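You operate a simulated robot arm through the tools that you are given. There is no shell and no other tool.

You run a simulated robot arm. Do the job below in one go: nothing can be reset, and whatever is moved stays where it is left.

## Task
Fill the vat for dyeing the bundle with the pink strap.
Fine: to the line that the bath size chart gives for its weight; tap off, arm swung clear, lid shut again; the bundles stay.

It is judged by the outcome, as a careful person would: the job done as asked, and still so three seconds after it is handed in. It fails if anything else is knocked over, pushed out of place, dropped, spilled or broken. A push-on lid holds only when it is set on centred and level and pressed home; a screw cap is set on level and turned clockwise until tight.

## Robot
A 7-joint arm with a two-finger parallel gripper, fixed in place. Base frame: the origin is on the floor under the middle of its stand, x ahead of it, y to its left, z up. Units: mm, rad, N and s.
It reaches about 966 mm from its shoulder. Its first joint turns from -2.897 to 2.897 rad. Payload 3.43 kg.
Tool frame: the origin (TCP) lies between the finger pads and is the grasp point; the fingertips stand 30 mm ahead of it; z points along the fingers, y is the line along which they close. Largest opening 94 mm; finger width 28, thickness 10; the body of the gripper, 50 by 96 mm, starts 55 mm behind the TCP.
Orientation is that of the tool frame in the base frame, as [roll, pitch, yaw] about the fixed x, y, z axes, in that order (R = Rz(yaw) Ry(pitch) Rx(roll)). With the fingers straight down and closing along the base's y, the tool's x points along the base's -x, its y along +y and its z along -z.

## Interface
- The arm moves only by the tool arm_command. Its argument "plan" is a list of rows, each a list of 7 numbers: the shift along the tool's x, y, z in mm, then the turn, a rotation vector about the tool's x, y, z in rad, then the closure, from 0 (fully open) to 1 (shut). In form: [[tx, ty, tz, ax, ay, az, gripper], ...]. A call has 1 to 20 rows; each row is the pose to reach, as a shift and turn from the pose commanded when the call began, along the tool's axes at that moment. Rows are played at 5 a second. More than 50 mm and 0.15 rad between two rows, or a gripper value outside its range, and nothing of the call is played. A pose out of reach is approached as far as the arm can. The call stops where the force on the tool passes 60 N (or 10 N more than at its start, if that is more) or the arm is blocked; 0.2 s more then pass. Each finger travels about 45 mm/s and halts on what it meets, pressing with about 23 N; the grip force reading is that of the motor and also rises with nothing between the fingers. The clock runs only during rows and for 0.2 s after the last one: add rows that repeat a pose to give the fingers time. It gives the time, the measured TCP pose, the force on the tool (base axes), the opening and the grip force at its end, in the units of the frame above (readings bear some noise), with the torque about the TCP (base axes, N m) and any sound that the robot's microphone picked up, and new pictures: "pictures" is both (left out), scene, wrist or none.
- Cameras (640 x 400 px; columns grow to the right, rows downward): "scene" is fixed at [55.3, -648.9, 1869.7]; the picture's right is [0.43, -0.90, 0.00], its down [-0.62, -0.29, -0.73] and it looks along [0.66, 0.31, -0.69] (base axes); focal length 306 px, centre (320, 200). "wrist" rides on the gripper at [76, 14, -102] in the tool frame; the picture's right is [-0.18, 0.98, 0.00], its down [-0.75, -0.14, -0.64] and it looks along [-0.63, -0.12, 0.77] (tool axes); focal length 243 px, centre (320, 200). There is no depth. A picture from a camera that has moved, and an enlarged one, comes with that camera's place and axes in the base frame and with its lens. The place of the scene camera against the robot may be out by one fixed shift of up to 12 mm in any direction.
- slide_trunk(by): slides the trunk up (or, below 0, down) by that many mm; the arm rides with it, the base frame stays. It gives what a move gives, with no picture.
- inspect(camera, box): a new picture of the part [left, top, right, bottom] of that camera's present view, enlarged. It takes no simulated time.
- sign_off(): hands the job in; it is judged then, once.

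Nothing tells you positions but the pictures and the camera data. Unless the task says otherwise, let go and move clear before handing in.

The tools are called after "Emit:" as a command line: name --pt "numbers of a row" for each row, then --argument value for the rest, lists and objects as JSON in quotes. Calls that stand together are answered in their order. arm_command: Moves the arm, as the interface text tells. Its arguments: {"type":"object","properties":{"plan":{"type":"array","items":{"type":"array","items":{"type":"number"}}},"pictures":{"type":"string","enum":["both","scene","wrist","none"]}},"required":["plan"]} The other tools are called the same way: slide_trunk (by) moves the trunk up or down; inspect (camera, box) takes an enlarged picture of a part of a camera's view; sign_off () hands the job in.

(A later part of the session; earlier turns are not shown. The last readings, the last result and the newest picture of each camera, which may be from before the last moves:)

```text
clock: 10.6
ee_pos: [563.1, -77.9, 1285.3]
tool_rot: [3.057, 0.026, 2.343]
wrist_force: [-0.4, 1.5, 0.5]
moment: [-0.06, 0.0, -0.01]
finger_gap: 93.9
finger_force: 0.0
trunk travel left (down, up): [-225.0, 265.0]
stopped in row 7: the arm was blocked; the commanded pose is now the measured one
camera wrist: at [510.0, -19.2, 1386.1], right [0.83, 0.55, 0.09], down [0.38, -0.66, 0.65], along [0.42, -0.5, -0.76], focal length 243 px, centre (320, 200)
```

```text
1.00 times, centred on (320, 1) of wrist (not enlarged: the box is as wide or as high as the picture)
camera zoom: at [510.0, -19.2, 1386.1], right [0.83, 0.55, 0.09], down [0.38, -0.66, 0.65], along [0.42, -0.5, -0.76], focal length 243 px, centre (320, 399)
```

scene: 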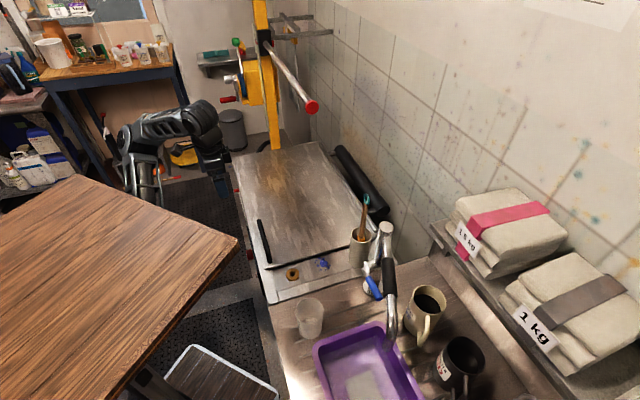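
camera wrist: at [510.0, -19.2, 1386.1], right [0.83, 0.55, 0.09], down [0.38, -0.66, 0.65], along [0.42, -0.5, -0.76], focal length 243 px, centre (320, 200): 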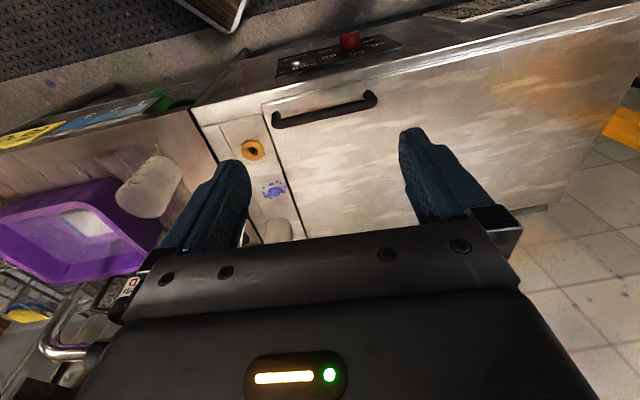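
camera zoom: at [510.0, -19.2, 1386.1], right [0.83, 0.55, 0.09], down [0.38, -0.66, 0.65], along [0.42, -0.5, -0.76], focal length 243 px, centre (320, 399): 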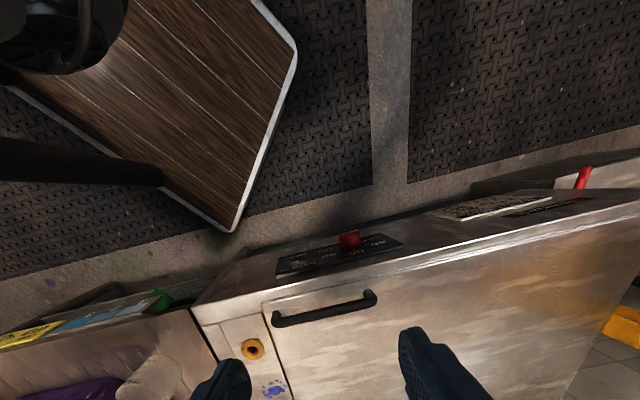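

The front plates are better in view now. I enlarge them.

Emit:
inspect --camera "wrist" --box '[430, 0, 550, 30]'

Emit:
inspect --camera "wrist" --box '[270, 20, 410, 90]'

Emit:
inspect --camera "wrist" --box '[0, 70, 190, 170]'

Emit:
inspect --camera "wrist" --box '[440, 0, 530, 10]'

Emit:
inspect --camera "wrist" --box '[500, 0, 640, 30]'

```text
5.33 times, centred on (490, 15) of wrist
camera zoom: at [510.0, -19.2, 1386.1], right [0.83, 0.55, 0.09], down [0.38, -0.66, 0.65], along [0.42, -0.5, -0.76], focal length 1294 px, centre (-587, 1187)
```

zoom: 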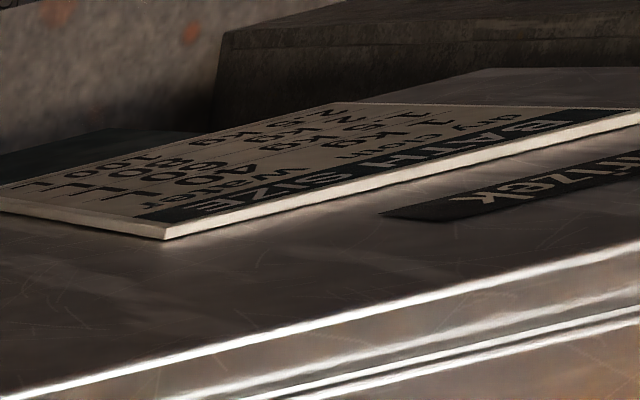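

```text
4.57 times, centred on (340, 55) of wrist
camera zoom: at [510.0, -19.2, 1386.1], right [0.83, 0.55, 0.09], down [0.38, -0.66, 0.65], along [0.42, -0.5, -0.76], focal length 1109 px, centre (229, 863)
```

zoom: 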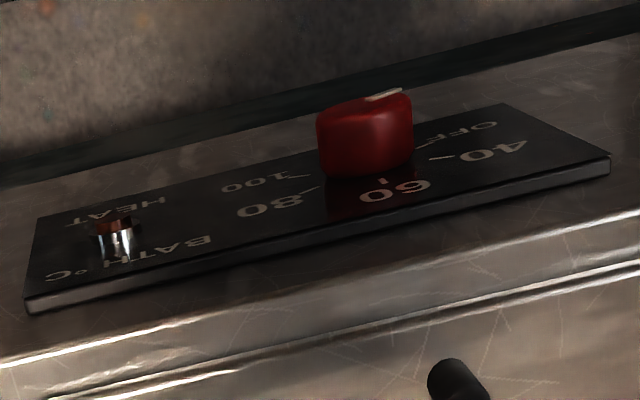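

```text
3.37 times, centred on (95, 120) of wrist
camera zoom: at [510.0, -19.2, 1386.1], right [0.83, 0.55, 0.09], down [0.38, -0.66, 0.65], along [0.42, -0.5, -0.76], focal length 817 px, centre (1078, 470)
```

zoom: 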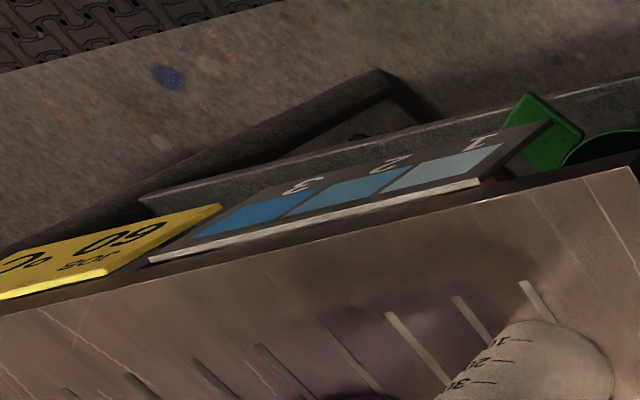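

```text
7.11 times, centred on (485, 5) of wrist
camera zoom: at [510.0, -19.2, 1386.1], right [0.83, 0.55, 0.09], down [0.38, -0.66, 0.65], along [0.42, -0.5, -0.76], focal length 1725 px, centre (-853, 1587)
```

zoom: 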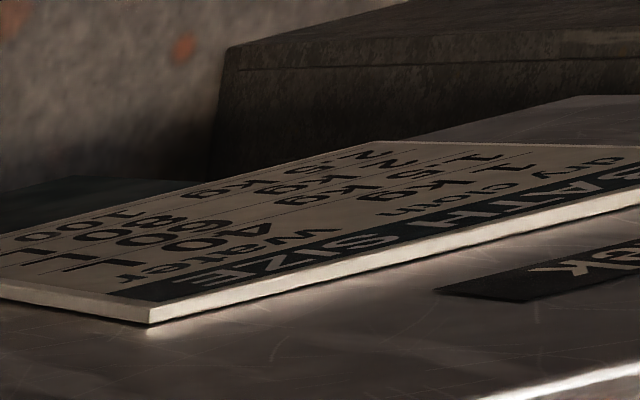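

```text
4.57 times, centred on (570, 15) of wrist
camera zoom: at [510.0, -19.2, 1386.1], right [0.83, 0.55, 0.09], down [0.38, -0.66, 0.65], along [0.42, -0.5, -0.76], focal length 1109 px, centre (-823, 1046)
```

zoom: 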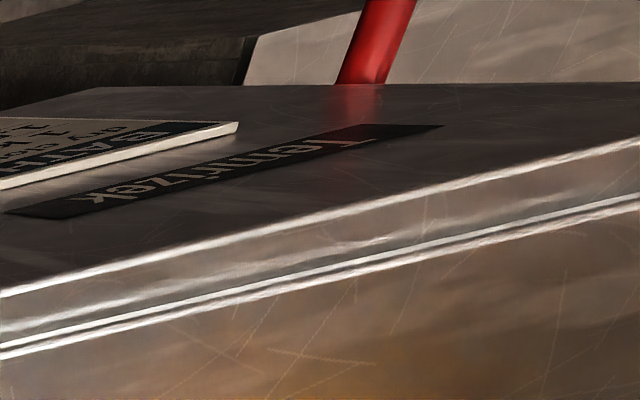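

The plate on the vat's front is headed "BATH SIZE", but it is too foreshortened to read from here. I lower the trunk and tilt the wrist to get a more frontal look.

Emit:
slide_trunk --by -150

Emit:
arm_command --pt "0 0 0 0 -0.14 0 0" --pt "0 0 0 0 -0.28 0 0" --pt "0 0 0 0 -0.42 0 0" --pt "0 0 0 0 -0.56 0 0" --pt "0 0 0 0 -0.7 0 0" --pictures "both"

Emit:
inspect --camera "wrist" --box '[0, 0, 640, 2]'

Emit:
inspect --camera "wrist" --box '[638, 0, 640, 400]'

```text
clock: 12.3
ee_pos: [561.0, -80.0, 1133.8]
tool_rot: [3.055, 0.024, 2.344]
wrist_force: [0.2, -0.3, 0.6]
moment: [0.03, 0.0, 0.02]
finger_gap: 93.9
finger_force: 0.1
trunk travel left (down, up): [-75.0, 415.0]
```

```text
clock: 13.4
ee_pos: [540.8, -100.2, 1153.3]
tool_rot: [2.852, 0.584, 2.174]
wrist_force: [0.1, 1.3, -0.3]
moment: [0.0, 0.06, -0.06]
finger_gap: 93.8
finger_force: 0.1
trunk travel left (down, up): [-75.0, 415.0]
stopped in row 5: the arm was blocked; the commanded pose is now the measured one
camera wrist: at [459.2, -12.2, 1196.0], right [0.78, 0.53, 0.34], down [-0.09, -0.44, 0.89], along [0.62, -0.72, -0.29], focal length 243 px, centre (320, 200)
```

scene: 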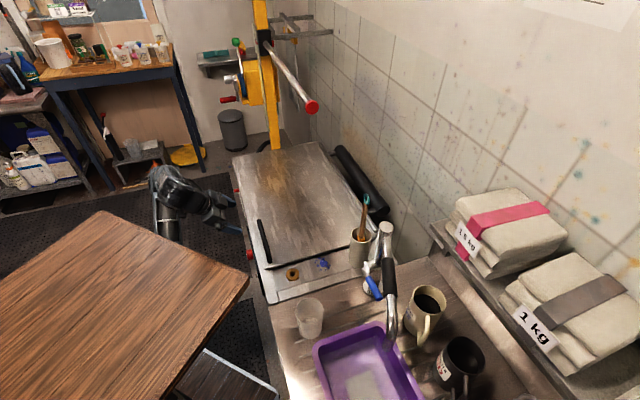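
wrist: 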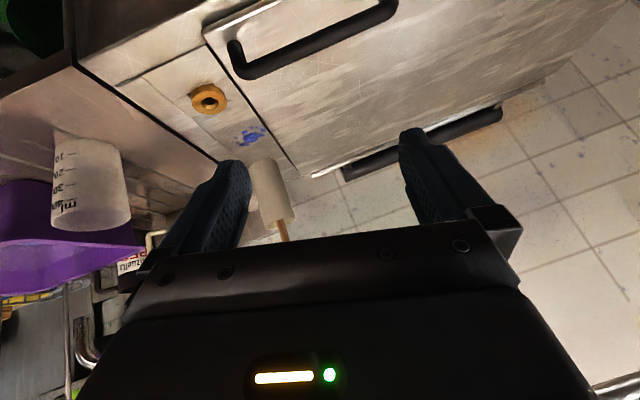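

```text
1.00 times, centred on (320, 1) of wrist (not enlarged: the box is as wide or as high as the picture)
camera zoom: at [459.2, -12.2, 1196.0], right [0.78, 0.53, 0.34], down [-0.09, -0.44, 0.89], along [0.62, -0.72, -0.29], focal length 243 px, centre (320, 399)
```

zoom: 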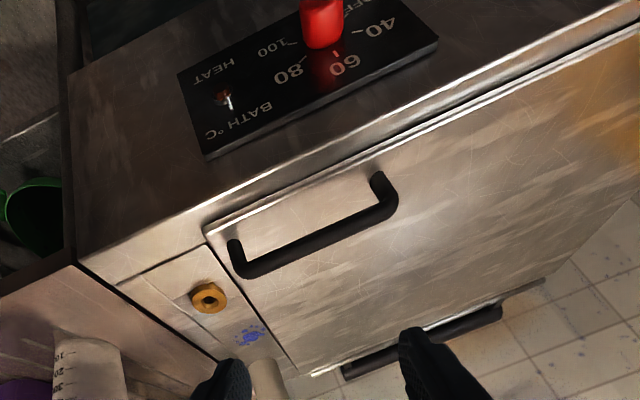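

```text
1.00 times, centred on (639, 200) of wrist (not enlarged: the box is as wide or as high as the picture)
camera zoom: at [459.2, -12.2, 1196.0], right [0.78, 0.53, 0.34], down [-0.09, -0.44, 0.89], along [0.62, -0.72, -0.29], focal length 243 px, centre (1, 200)
```

zoom: 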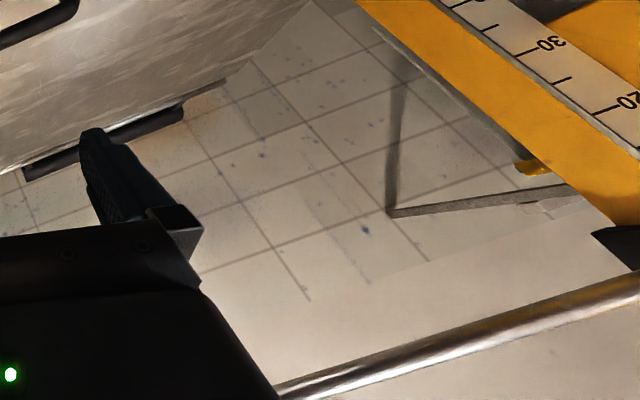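

Good view of the heat panel; the chart lies further right along the same face. I swing the camera to the right about the vertical.

Emit:
arm_command --pt "0 0 0 -0.066 0.0286 -0.096 0" --pt "0 0 0 -0.132 0.0572 -0.192 0" --pt "0 0 0 -0.199 0.0858 -0.288 0" --pt "0 0 0 -0.265 0.1144 -0.384 0" --pt "0 0 0 -0.331 0.143 -0.48 0" --pt "0 0 0 -0.397 0.172 -0.576 0" --pictures "both"

Emit:
inspect --camera "wrist" --box '[0, 0, 640, 2]'

Emit:
inspect --camera "wrist" --box '[638, 0, 640, 400]'

```text
clock: 14.8
ee_pos: [559.1, -76.6, 1129.6]
tool_rot: [2.916, 0.56, 2.93]
wrist_force: [0.7, 0.2, 0.8]
moment: [0.01, 0.04, 0.02]
finger_gap: 94.0
finger_force: 0.1
out of reach, approached as far as the arm can: row 5, 6
trunk travel left (down, up): [-75.0, 415.0]
camera wrist: at [440.2, -61.3, 1175.4], right [0.24, 0.93, 0.28], down [0.26, -0.34, 0.9], along [0.94, -0.14, -0.32], focal length 243 px, centre (320, 200)
```

scene: 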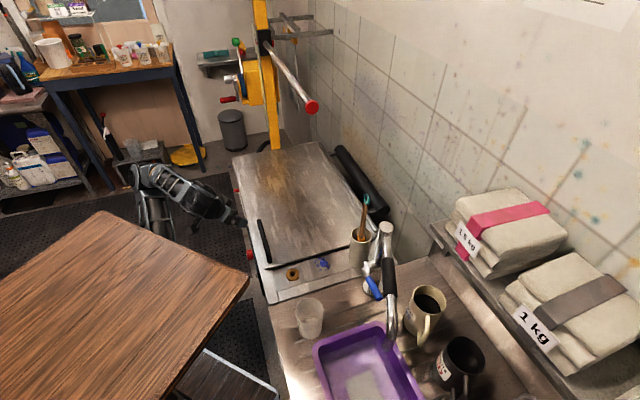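
wrist: 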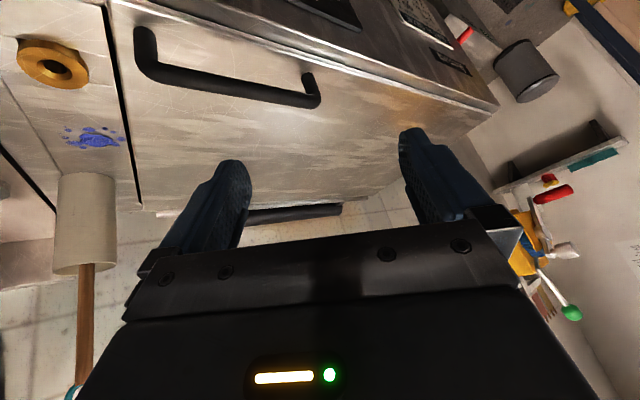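

```text
1.00 times, centred on (320, 1) of wrist (not enlarged: the box is as wide or as high as the picture)
camera zoom: at [440.2, -61.3, 1175.4], right [0.24, 0.93, 0.28], down [0.26, -0.34, 0.9], along [0.94, -0.14, -0.32], focal length 243 px, centre (320, 399)
```

zoom: 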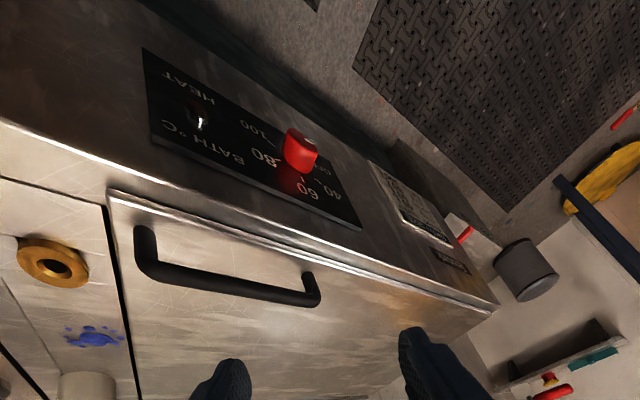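

```text
1.00 times, centred on (639, 200) of wrist (not enlarged: the box is as wide or as high as the picture)
camera zoom: at [440.2, -61.3, 1175.4], right [0.24, 0.93, 0.28], down [0.26, -0.34, 0.9], along [0.94, -0.14, -0.32], focal length 243 px, centre (1, 200)
```

zoom: 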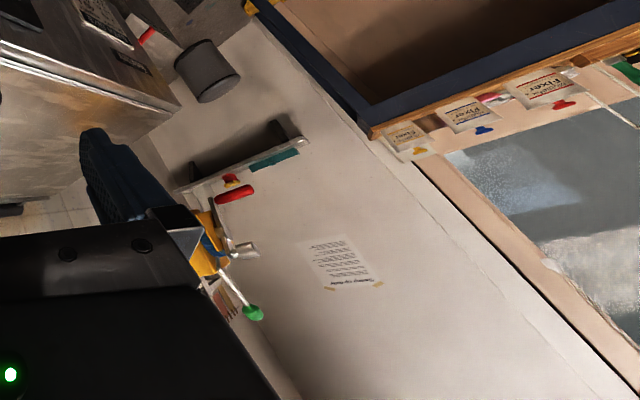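

The chart is now readable at an angle; I enlarge it.

Emit:
inspect --camera "wrist" --box '[352, 0, 472, 8]'

Emit:
inspect --camera "wrist" --box '[370, 0, 440, 2]'

Emit:
inspect --camera "wrist" --box '[395, 0, 475, 50]'

Emit:
inspect --camera "wrist" --box '[440, 0, 520, 60]'

```text
5.33 times, centred on (412, 4) of wrist
camera zoom: at [440.2, -61.3, 1175.4], right [0.24, 0.93, 0.28], down [0.26, -0.34, 0.9], along [0.94, -0.14, -0.32], focal length 1294 px, centre (-171, 1245)
```

zoom: 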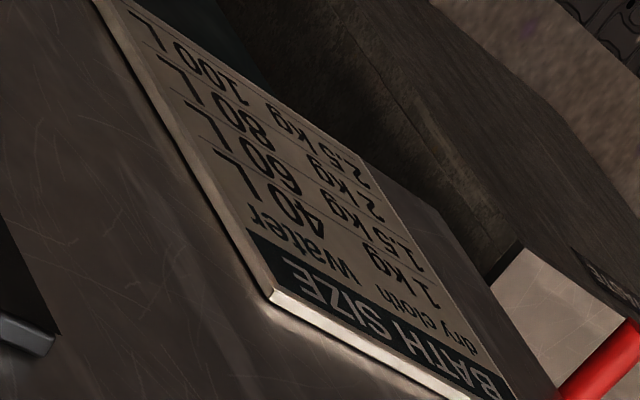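

```text
9.14 times, centred on (405, 1) of wrist
camera zoom: at [440.2, -61.3, 1175.4], right [0.24, 0.93, 0.28], down [0.26, -0.34, 0.9], along [0.94, -0.14, -0.32], focal length 2218 px, centre (-457, 2019)
```

zoom: 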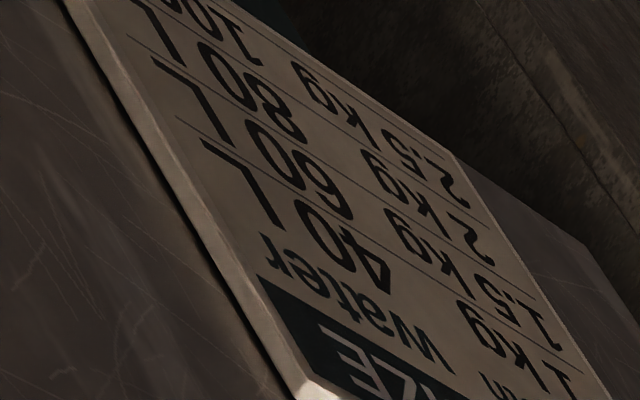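

```text
8.00 times, centred on (435, 25) of wrist
camera zoom: at [440.2, -61.3, 1175.4], right [0.24, 0.93, 0.28], down [0.26, -0.34, 0.9], along [0.94, -0.14, -0.32], focal length 1941 px, centre (-600, 1600)
```

zoom: 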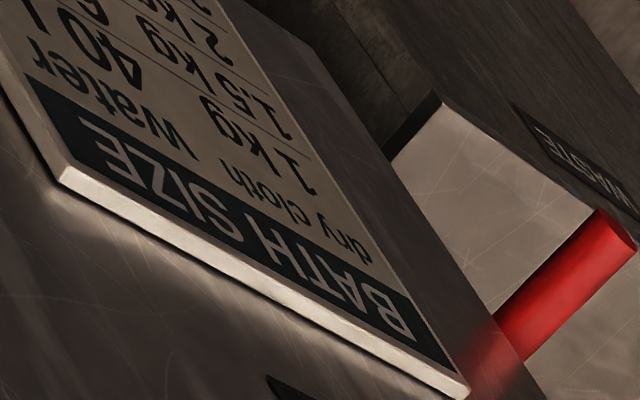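

```text
6.67 times, centred on (480, 30) of wrist
camera zoom: at [440.2, -61.3, 1175.4], right [0.24, 0.93, 0.28], down [0.26, -0.34, 0.9], along [0.94, -0.14, -0.32], focal length 1618 px, centre (-747, 1333)
```

zoom: 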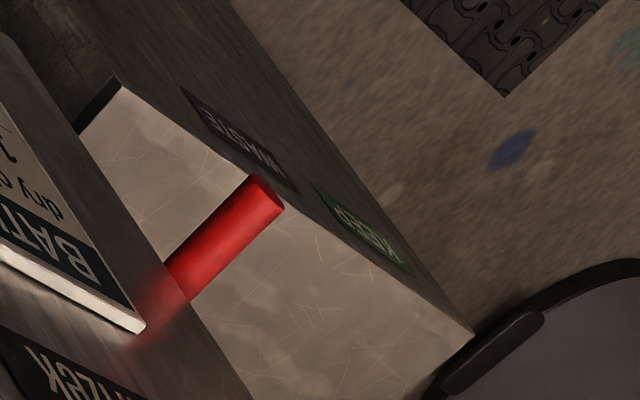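

The chart reads: 1 kg→40 L, 1.5 kg→60 L, 2 kg→80 L, 2.5 kg→100 L, so the target is 60 L. A red lever with "WASTE" and a green label sits beside the vat; I check that drain's state.

Emit:
inspect --camera "wrist" --box '[455, 8, 485, 28]'

Emit:
inspect --camera "wrist" --box '[472, 23, 502, 43]'

Emit:
inspect --camera "wrist" --box '[440, 0, 560, 70]'

Emit:
inspect --camera "wrist" --box '[240, 0, 440, 2]'

```text
16.00 times, centred on (470, 18) of wrist
camera zoom: at [440.2, -61.3, 1175.4], right [0.24, 0.93, 0.28], down [0.26, -0.34, 0.9], along [0.94, -0.14, -0.32], focal length 3882 px, centre (-2080, 3112)
```

zoom: 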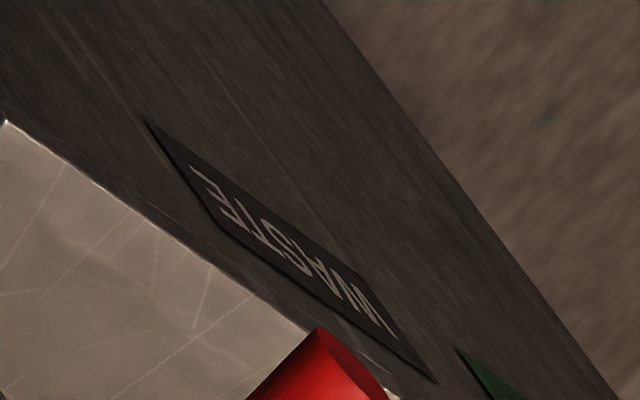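

```text
16.00 times, centred on (487, 33) of wrist
camera zoom: at [440.2, -61.3, 1175.4], right [0.24, 0.93, 0.28], down [0.26, -0.34, 0.9], along [0.94, -0.14, -0.32], focal length 3882 px, centre (-2352, 2872)
```

zoom: 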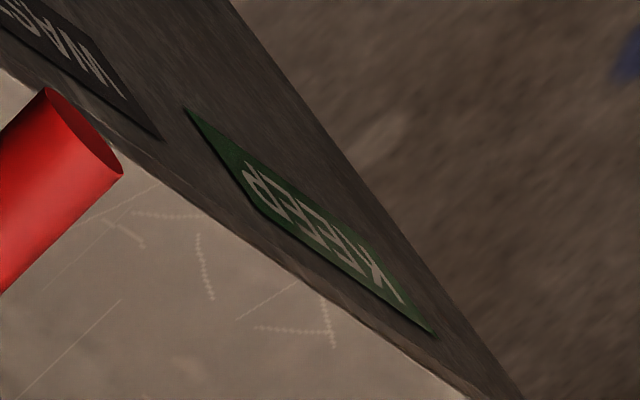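

```text
5.33 times, centred on (500, 35) of wrist
camera zoom: at [440.2, -61.3, 1175.4], right [0.24, 0.93, 0.28], down [0.26, -0.34, 0.9], along [0.94, -0.14, -0.32], focal length 1294 px, centre (-640, 1080)
```

zoom: 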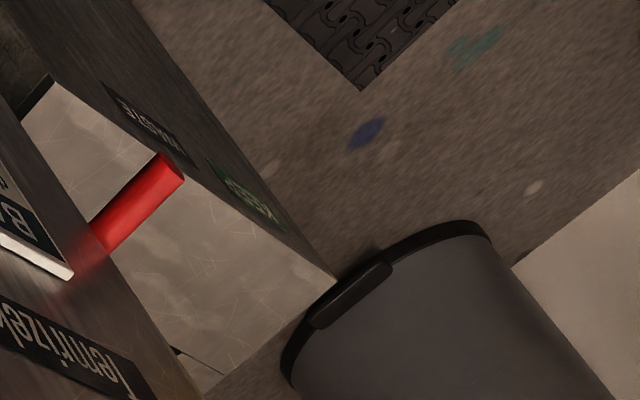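

```text
3.20 times, centred on (340, 1) of wrist
camera zoom: at [440.2, -61.3, 1175.4], right [0.24, 0.93, 0.28], down [0.26, -0.34, 0.9], along [0.94, -0.14, -0.32], focal length 776 px, centre (256, 837)
```

zoom: 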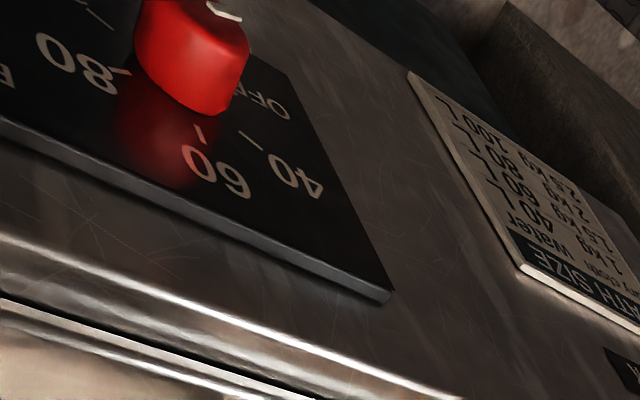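

The red lever sits by "WASTE/KEEP" labels on a separate box; I will check it again closer. First I turn the wrist to look back at the robot itself, so I know where its base and links are before planning the reach.

Emit:
arm_command --pt "0 0 0 -0.014 0.0685 -0.117 0" --pt "0 0 0 -0.028 0.137 -0.234 0" --pt "0 0 0 -0.042 0.2054 -0.351 0" --pt "0 0 0 -0.056 0.274 -0.468 0" --pt "0 0 0 -0.07 0.342 -0.585 0" --pt "0 0 0 -0.084 0.411 -0.702 0" --pt "0 0 0 -0.098 0.479 -0.82 0" --pt "0 0 0 -0.112 0.548 -0.937 0" --pt "0 0 0 -0.126 0.616 -1.054 0" --pictures "both"

Emit:
inspect --camera "wrist" --box '[638, 0, 640, 400]'

Emit:
inspect --camera "wrist" --box '[0, 0, 640, 2]'

```text
clock: 16.8
ee_pos: [555.3, -83.3, 1132.2]
tool_rot: [3.14, 0.044, -2.2]
wrist_force: [-0.3, -0.8, -0.2]
moment: [0.01, 0.04, 0.04]
finger_gap: 94.0
finger_force: 0.0
out of reach, approached as far as the arm can: row 1, 2, 3, 4
trunk travel left (down, up): [-75.0, 415.0]
camera wrist: at [495.2, -140.8, 1231.0], right [-0.69, 0.73, 0.01], down [0.54, 0.5, 0.67], along [0.49, 0.47, -0.74], focal length 243 px, centre (320, 200)
```

scene: 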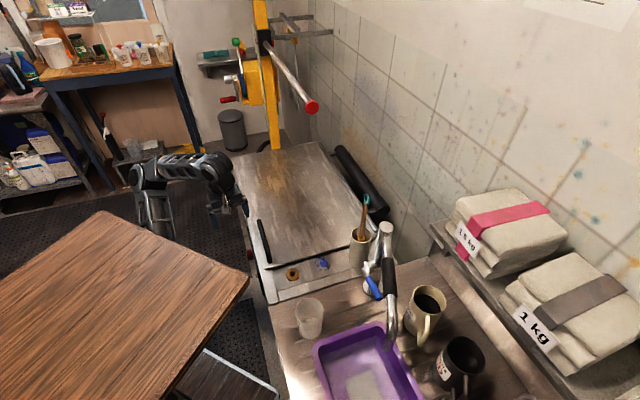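
wrist: 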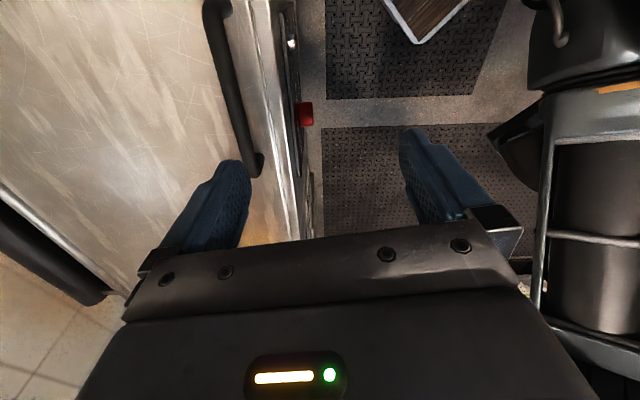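

```text
1.00 times, centred on (639, 200) of wrist (not enlarged: the box is as wide or as high as the picture)
camera zoom: at [495.2, -140.8, 1231.0], right [-0.69, 0.73, 0.01], down [0.54, 0.5, 0.67], along [0.49, 0.47, -0.74], focal length 243 px, centre (1, 200)
```

zoom: 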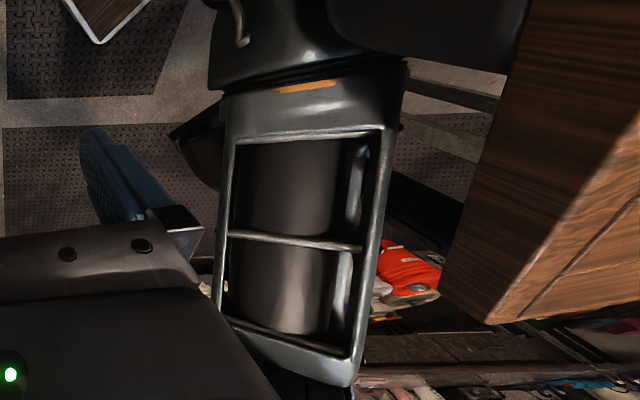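

```text
1.00 times, centred on (320, 1) of wrist (not enlarged: the box is as wide or as high as the picture)
camera zoom: at [495.2, -140.8, 1231.0], right [-0.69, 0.73, 0.01], down [0.54, 0.5, 0.67], along [0.49, 0.47, -0.74], focal length 243 px, centre (320, 399)
```

zoom: 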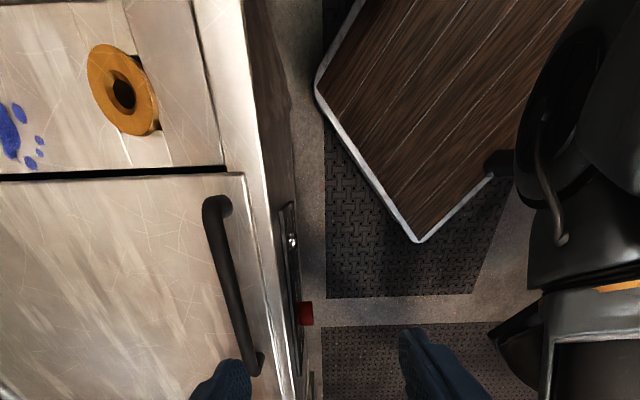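

The arm's shoulder is in front of the desk edge near (390, 0), so the vat is well in reach. I take the lid handle bar to run from (577,-192) to (698,-65) at z≈957. I line the gripper up above its middle, closing across the bar.

Emit:
arm_command --pt "-2.9 -30.8 24.2 0.001 0.015 0.035 0" --pt "-5.8 -61.6 48.4 0.002 0.029 0.07 0" --pt "-8.7 -92.4 72.6 0.0023 0.0439 0.105 0" --pictures "both"

Emit:
inspect --camera "wrist" --box '[0, 0, 640, 2]'

```text
clock: 17.6
ee_pos: [636.2, -129.0, 1063.3]
tool_rot: [-3.14, 0.015, -2.306]
wrist_force: [-0.6, 0.3, 0.4]
moment: [0.0, -0.02, 0.02]
finger_gap: 93.9
finger_force: 0.2
trunk travel left (down, up): [-75.0, 415.0]
camera wrist: at [572.2, -177.3, 1163.2], right [-0.61, 0.8, 0.0], down [0.6, 0.46, 0.65], along [0.52, 0.4, -0.76], focal length 243 px, centre (320, 200)
```

scene: 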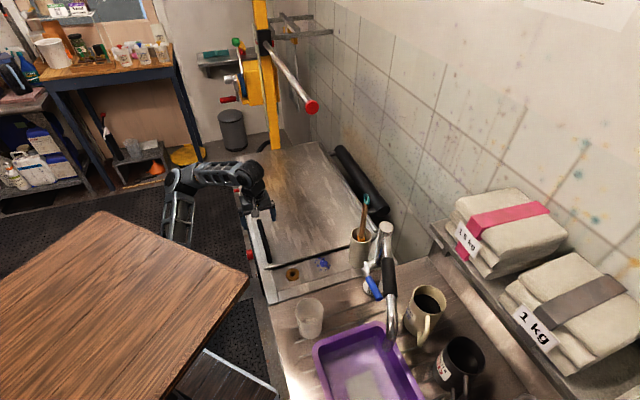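
wrist: 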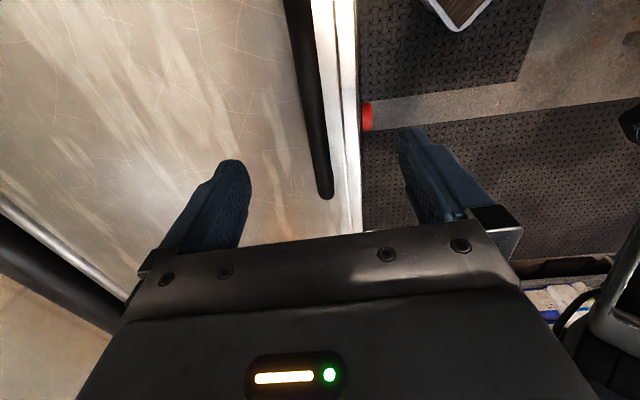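

```text
1.00 times, centred on (320, 1) of wrist (not enlarged: the box is as wide or as high as the picture)
camera zoom: at [572.2, -177.3, 1163.2], right [-0.61, 0.8, 0.0], down [0.6, 0.46, 0.65], along [0.52, 0.4, -0.76], focal length 243 px, centre (320, 399)
```

zoom: 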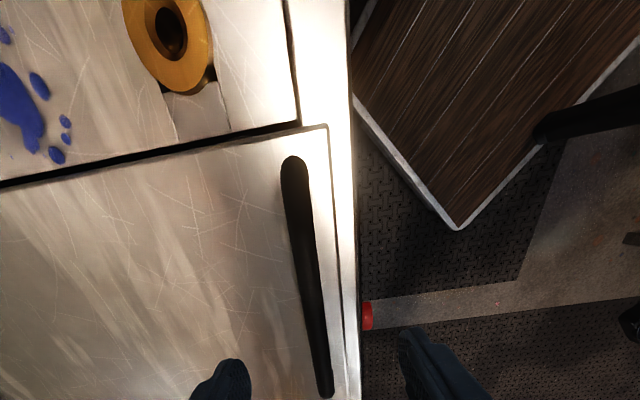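

The bar is about 3 mm off my centre line, which the grip can absorb. I go down to straddle it and close the fingers.

Emit:
arm_command --pt "0 -1 35 0 0 0.01 0" --pt "0 -2 70 0 0 0.02 0" --pt "0 -3 90 0 0 0.03 0" --pt "0 -3 103 0 0 0.03 0" --pictures "wrist"

Emit:
inspect --camera "wrist" --box '[230, 60, 430, 200]'

Emit:
inspect --camera "scene" --box '[150, 130, 330, 260]'

```text
clock: 18.6
ee_pos: [634.6, -139.9, 962.5]
tool_rot: [-3.137, 0.034, -2.368]
wrist_force: [0.1, 0.0, 0.1]
moment: [-0.02, 0.01, -0.01]
finger_gap: 93.7
finger_force: 0.1
trunk travel left (down, up): [-75.0, 415.0]
camera wrist: at [566.6, -185.6, 1061.9], right [-0.56, 0.83, 0.0], down [0.62, 0.41, 0.67], along [0.55, 0.37, -0.74], focal length 243 px, centre (320, 200)
```

wrist: 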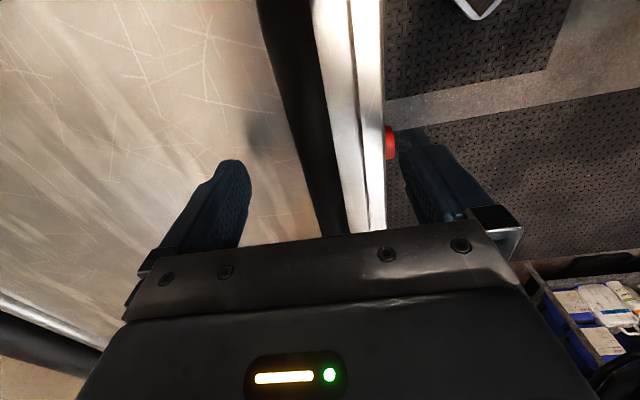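

```text
2.86 times, centred on (330, 130) of wrist
camera zoom: at [566.6, -185.6, 1061.9], right [-0.56, 0.83, 0.0], down [0.62, 0.41, 0.67], along [0.55, 0.37, -0.74], focal length 693 px, centre (291, 400)
```

zoom: 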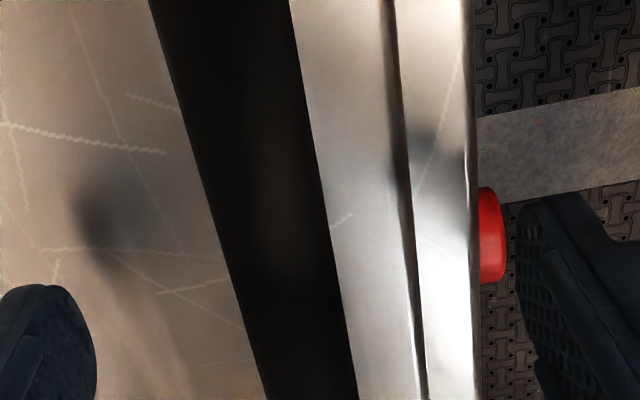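

```text
3.08 times, centred on (240, 195) of scene
camera zoom: at [55.3, -648.9, 1869.7], right [0.43, -0.9, 0.0], down [-0.62, -0.29, -0.73], along [0.66, 0.31, -0.69], focal length 943 px, centre (566, 215)
```

zoom: 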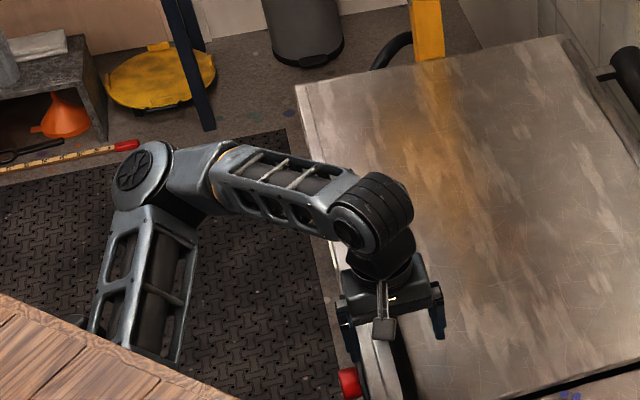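

The bar runs right through the middle of the fingers and is parallel to them. I close the grip on it.

Emit:
arm_command --pt "0 0 0 0 0 0 1" --pt "0 0 0 0 0 0 1" --pt "0 0 0 0 0 0 1" --pt "0 0 0 0 0 0 1" --pt "0 0 0 0 0 0 1" --pt "0 0 0 0 0 0 1" --pictures "wrist"

```text
clock: 20.0
ee_pos: [632.4, -138.1, 961.4]
tool_rot: [3.141, 0.027, -2.367]
wrist_force: [-26.6, 27.7, 7.2]
moment: [1.16, -0.86, 0.68]
finger_gap: 22.4
finger_force: 45.1
trunk travel left (down, up): [-75.0, 415.0]
camera wrist: at [565.5, -183.8, 1061.9], right [-0.55, 0.83, 0.01], down [0.63, 0.41, 0.66], along [0.55, 0.37, -0.75], focal length 243 px, centre (320, 200)
```

wrist: 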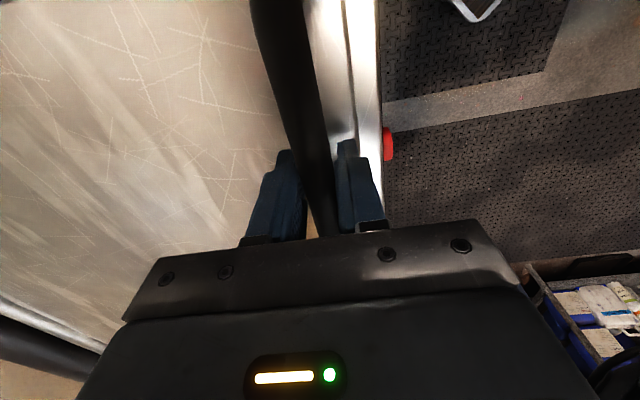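

Gripped at 22 mm on the handle, with some sideways preload. I lift the lid a first few degrees and read the force, to judge its weight and hinge line.

Emit:
arm_command --pt "0 1 -10 0 0 0 1" --pt "0 1 -20 0 0 0 1" --pt "0 -1 -30 0 0 0 1" --pt "0 -3 -40 0 0 0 1" --pt "0 -3 -40 0 0 0 1" --pictures "both"

```text
clock: 21.2
ee_pos: [638.9, -139.7, 998.1]
tool_rot: [3.14, 0.008, -2.355]
wrist_force: [-14.1, -5.6, -0.7]
moment: [0.45, -0.29, -0.01]
finger_gap: 17.8
finger_force: 45.1
trunk travel left (down, up): [-75.0, 415.0]
camera wrist: at [572.6, -183.7, 1099.7], right [-0.56, 0.83, 0.0], down [0.63, 0.43, 0.65], along [0.53, 0.37, -0.76], focal length 243 px, centre (320, 200)
```

scene: 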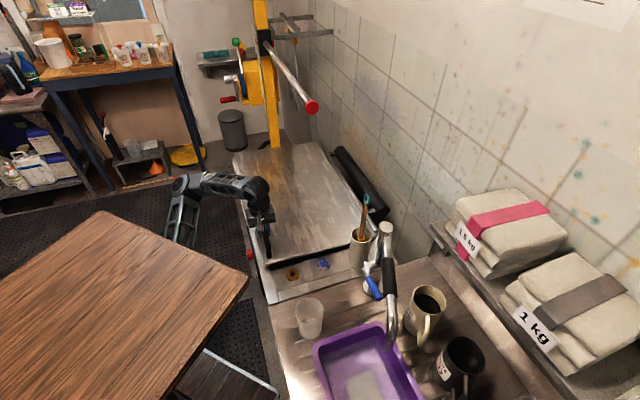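
wrist: 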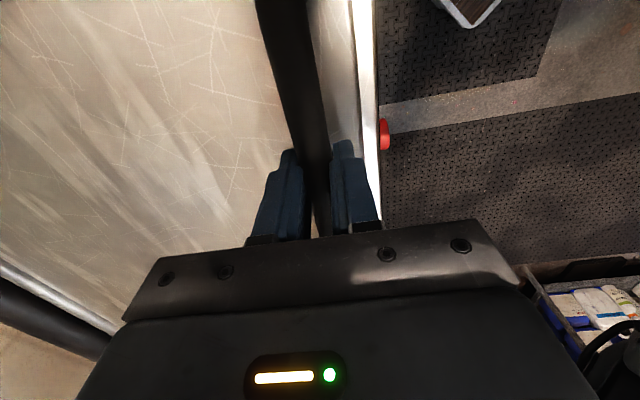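

Emit:
inspect --camera "scene" --box '[220, 170, 400, 310]'

Emit:
inspect --camera "wrist" --box '[230, 0, 430, 125]'

Emit:
inspect --camera "wrist" --box '[0, 0, 640, 2]'

```text
2.86 times, centred on (310, 240) of scene
camera zoom: at [55.3, -648.9, 1869.7], right [0.43, -0.9, 0.0], down [-0.62, -0.29, -0.73], along [0.66, 0.31, -0.69], focal length 876 px, centre (349, 86)
```

zoom: 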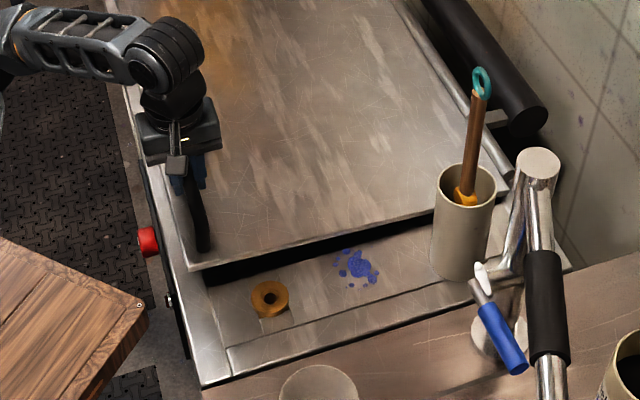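

```text
3.20 times, centred on (330, 62) of wrist
camera zoom: at [572.6, -183.7, 1099.7], right [-0.56, 0.83, 0.0], down [0.63, 0.43, 0.65], along [0.53, 0.37, -0.76], focal length 776 px, centre (288, 640)
```

zoom: 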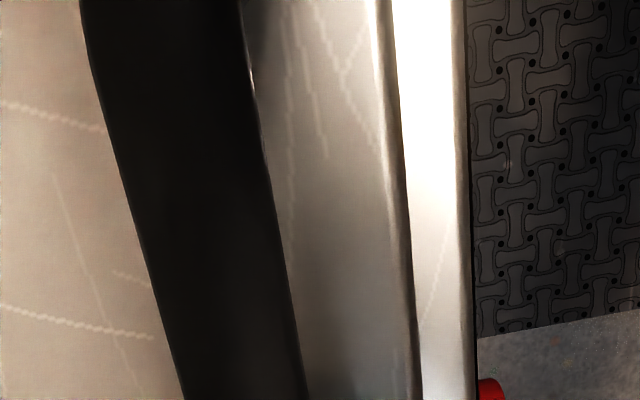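

```text
1.00 times, centred on (320, 1) of wrist (not enlarged: the box is as wide or as high as the picture)
camera zoom: at [572.6, -183.7, 1099.7], right [-0.56, 0.83, 0.0], down [0.63, 0.43, 0.65], along [0.53, 0.37, -0.76], focal length 243 px, centre (320, 399)
```

zoom: 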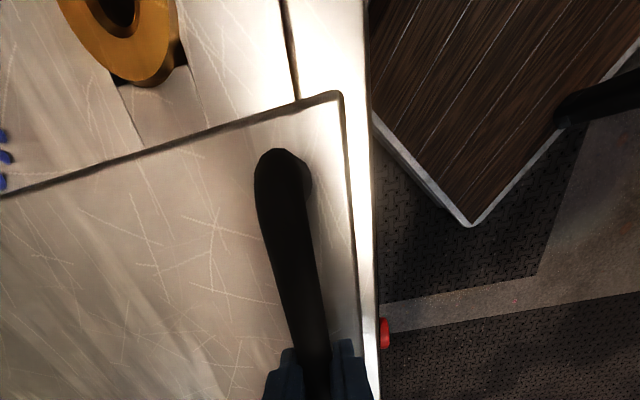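

The lid lifts with almost no vertical load, so it is counterbalanced by the black roll behind it. I keep raising it along its arc to about 30°.

Emit:
arm_command --pt "0 -4.7 -18.6 0 0 0 1" --pt "0 -10.2 -37 0 0 0 1" --pt "0 -16.6 -55.1 0 0 0 1" --pt "0 -23.7 -72.9 0 0 0 1" --pt "0 -31.6 -90.4 0 0 0 1" --pt "0 -40.2 -107.6 0 0 0 1" --pt "0 -49.6 -124.3 0 0 0 1" --pt "0 -59.7 -140.6 0 0 0 1" --pt "0 -70.5 -156.5 0 0 0 1" --pt "0 -82 -171.9 0 0 0 1" --pictures "both"

```text
clock: 22.8
ee_pos: [671.7, -160.3, 1118.5]
tool_rot: [3.13, 0.005, -2.342]
wrist_force: [-20.6, 19.6, 11.5]
moment: [-0.15, 0.57, -1.39]
finger_gap: 18.0
finger_force: 44.3
trunk travel left (down, up): [-75.0, 415.0]
stopped in row 7: the force on the tool passed its limit at 63 N (the readings are from after the stop); the commanded pose is now the measured one
camera wrist: at [607.5, -206.4, 1220.6], right [-0.58, 0.82, 0.01], down [0.63, 0.44, 0.64], along [0.52, 0.38, -0.77], focal length 243 px, centre (320, 200)
```

scene: 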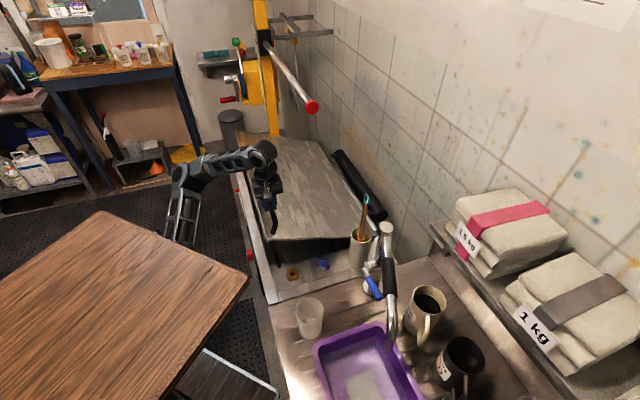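
wrist: 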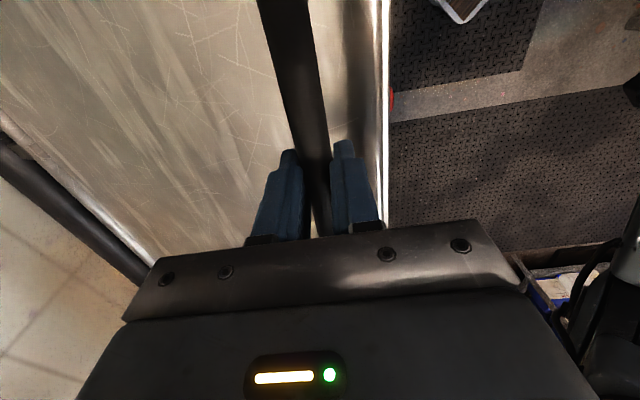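

The lid follows but my arc bends inward too fast (the lid pushed back along -n). I check the grip on the bar, then continue on a flatter arc.

Emit:
inspect --camera "wrist" --box '[230, 100, 430, 240]'

Emit:
inspect --camera "scene" --box '[220, 130, 400, 270]'

Emit:
arm_command --pt "0 -9 -18.8 0 0 0 1" --pt "0 -18.5 -37.2 0 0 0 1" --pt "0 -28.8 -55.1 0 0 0 1" --pt "0 -28.8 -55.1 0 0 0 1" --pictures "both"

```text
2.86 times, centred on (330, 170) of wrist
camera zoom: at [607.5, -206.4, 1220.6], right [-0.58, 0.82, 0.01], down [0.63, 0.44, 0.64], along [0.52, 0.38, -0.77], focal length 693 px, centre (291, 286)
```

zoom: 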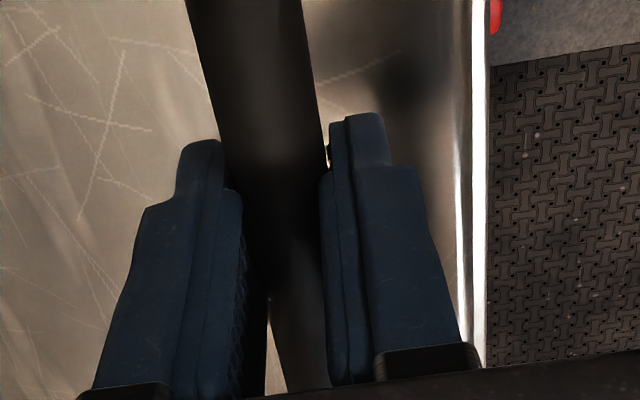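

```text
2.86 times, centred on (310, 200) of scene
camera zoom: at [55.3, -648.9, 1869.7], right [0.43, -0.9, 0.0], down [-0.62, -0.29, -0.73], along [0.66, 0.31, -0.69], focal length 876 px, centre (349, 200)
```

zoom: 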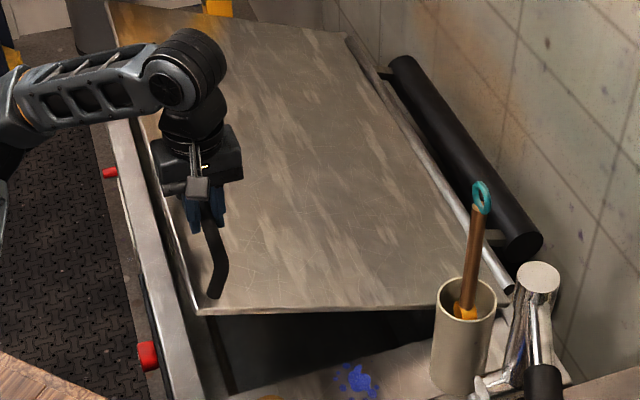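

```text
clock: 23.6
ee_pos: [693.1, -170.9, 1160.2]
tool_rot: [3.13, -0.059, -2.352]
wrist_force: [-43.3, 12.6, 20.8]
moment: [0.14, 0.48, -0.89]
finger_gap: 18.1
finger_force: 45.4
out of reach, approached as far as the arm can: row 3
trunk travel left (down, up): [-75.0, 415.0]
stopped in row 3: the force on the tool passed its limit at 79 N (the readings are from after the stop); the commanded pose is now the measured one
camera wrist: at [633.6, -212.6, 1267.1], right [-0.57, 0.82, 0.0], down [0.66, 0.46, 0.59], along [0.49, 0.34, -0.8], focal length 243 px, centre (320, 200)
```

scene: 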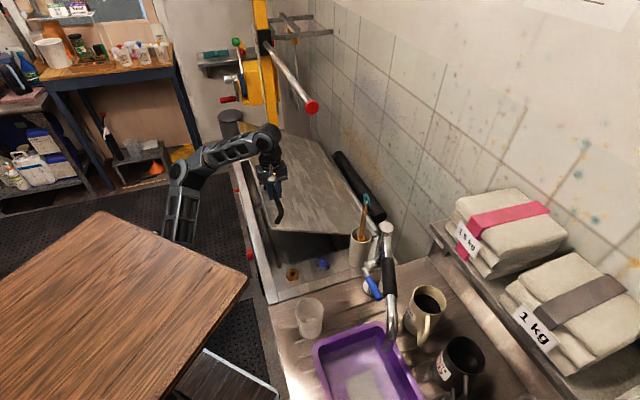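
wrist: 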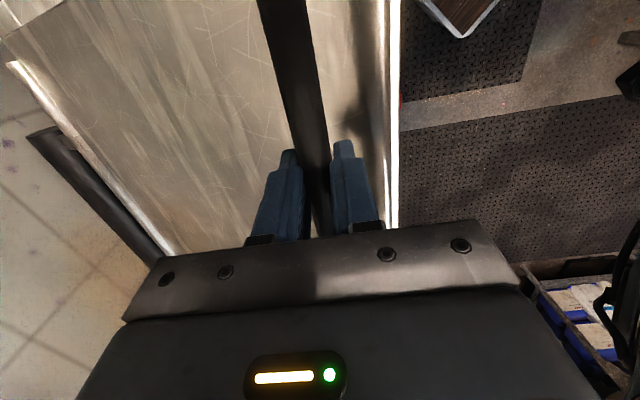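

The lid's force on the tool is purely radial (tangential ≈ 0 N), so it is balanced and should stay put. I relax the preload first and confirm before letting go to raise the trunk.

Emit:
arm_command --pt "0 2 0 0 0 0 1" --pt "0 3 -1 0 0 0 1" --pt "0 3 -1 0 0 0 1" --pictures "none"

```text
clock: 24.4
ee_pos: [692.9, -171.9, 1159.5]
tool_rot: [3.132, -0.064, -2.345]
wrist_force: [-42.6, -5.3, 13.0]
moment: [0.35, 0.02, -0.91]
finger_gap: 18.5
finger_force: 44.8
trunk travel left (down, up): [-75.0, 415.0]
```

Emit:
arm_command --pt "2 2 0 0 0 0 1" --pt "4 3 0 0 0 0 1" --pt "4 3 0 0 0 0 1" --pictures "none"

```text
clock: 25.2
ee_pos: [691.3, -169.3, 1159.2]
tool_rot: [3.133, -0.058, -2.338]
wrist_force: [0.3, -7.9, -8.5]
moment: [-0.07, 0.22, -1.16]
finger_gap: 18.4
finger_force: 45.0
trunk travel left (down, up): [-75.0, 415.0]
```

Residual forces are small (lid load about 4 N at most). I open the fingers and check that the lid stays.

Emit:
arm_command --pt "4 0 0 0 0 0 0.75" --pt "4 0 0 0 0 0 0.7" --pt "4 0 0 0 0 0 0.6" --pictures "both"

```text
clock: 26.0
ee_pos: [687.0, -171.8, 1160.5]
tool_rot: [3.133, -0.06, -2.339]
wrist_force: [0.7, -0.3, -0.2]
moment: [-0.01, 0.01, 0.0]
finger_gap: 37.8
finger_force: 0.1
trunk travel left (down, up): [-75.0, 415.0]
camera wrist: at [628.8, -213.8, 1266.6], right [-0.58, 0.82, 0.0], down [0.65, 0.47, 0.6], along [0.49, 0.34, -0.8], focal length 243 px, centre (320, 200)
```

scene: 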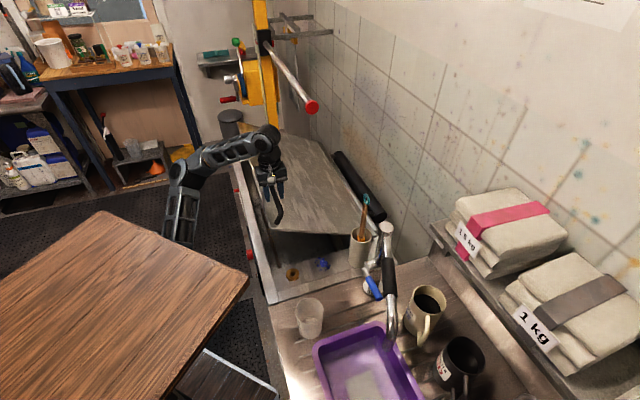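
wrist: 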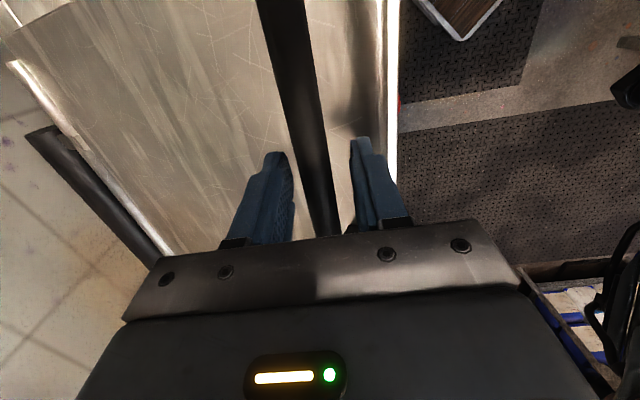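

The lid stays by itself at about 26°. The red-tipped pole at (789,-275,1453) would block my wrist if I kept lifting by the handle, so I will lift clear and then push the lid up from underneath.

Emit:
arm_command --pt "2 0 0 0 0 0 0.3" --pt "2 0 0 0 0 0 0" --pt "2 0 0 0 0 0 0" --pictures "none"

Emit:
slide_trunk --by 120

Emit:
inspect --camera "wrist" --box '[0, 0, 640, 400]'

Emit:
inspect --camera "scene" --box '[160, 80, 400, 270]'

```text
clock: 26.8
ee_pos: [685.9, -174.6, 1159.5]
tool_rot: [3.131, -0.057, -2.338]
wrist_force: [0.5, -0.4, -1.2]
moment: [-0.02, 0.03, -0.02]
finger_gap: 94.1
finger_force: 0.1
trunk travel left (down, up): [-75.0, 415.0]
```

```text
clock: 28.3
ee_pos: [685.8, -173.6, 1280.8]
tool_rot: [3.134, -0.058, -2.34]
wrist_force: [0.6, 0.9, 0.5]
moment: [-0.01, -0.03, 0.02]
finger_gap: 94.2
finger_force: 0.1
trunk travel left (down, up): [-195.0, 295.0]
```

```text
1.00 times, centred on (320, 200) of wrist (not enlarged: the box is as wide or as high as the picture)
camera zoom: at [627.4, -216.1, 1386.1], right [-0.58, 0.82, 0.0], down [0.66, 0.46, 0.6], along [0.49, 0.34, -0.8], focal length 243 px, centre (320, 200)
```

zoom: 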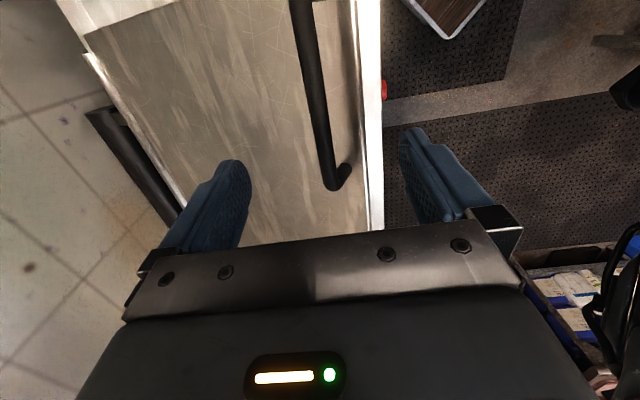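

```text
2.11 times, centred on (280, 175) of scene
camera zoom: at [55.3, -648.9, 1869.7], right [0.43, -0.9, 0.0], down [-0.62, -0.29, -0.73], along [0.66, 0.31, -0.69], focal length 645 px, centre (404, 253)
```

zoom: 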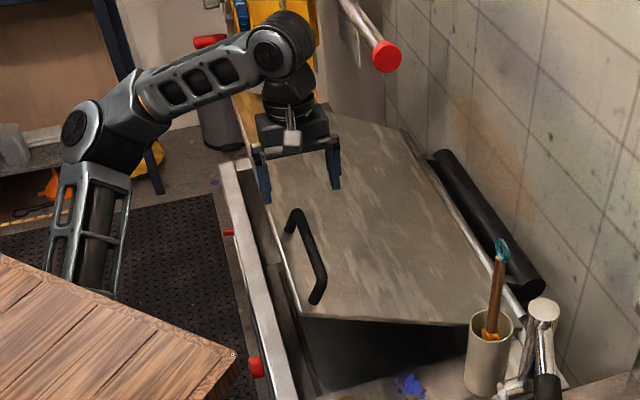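

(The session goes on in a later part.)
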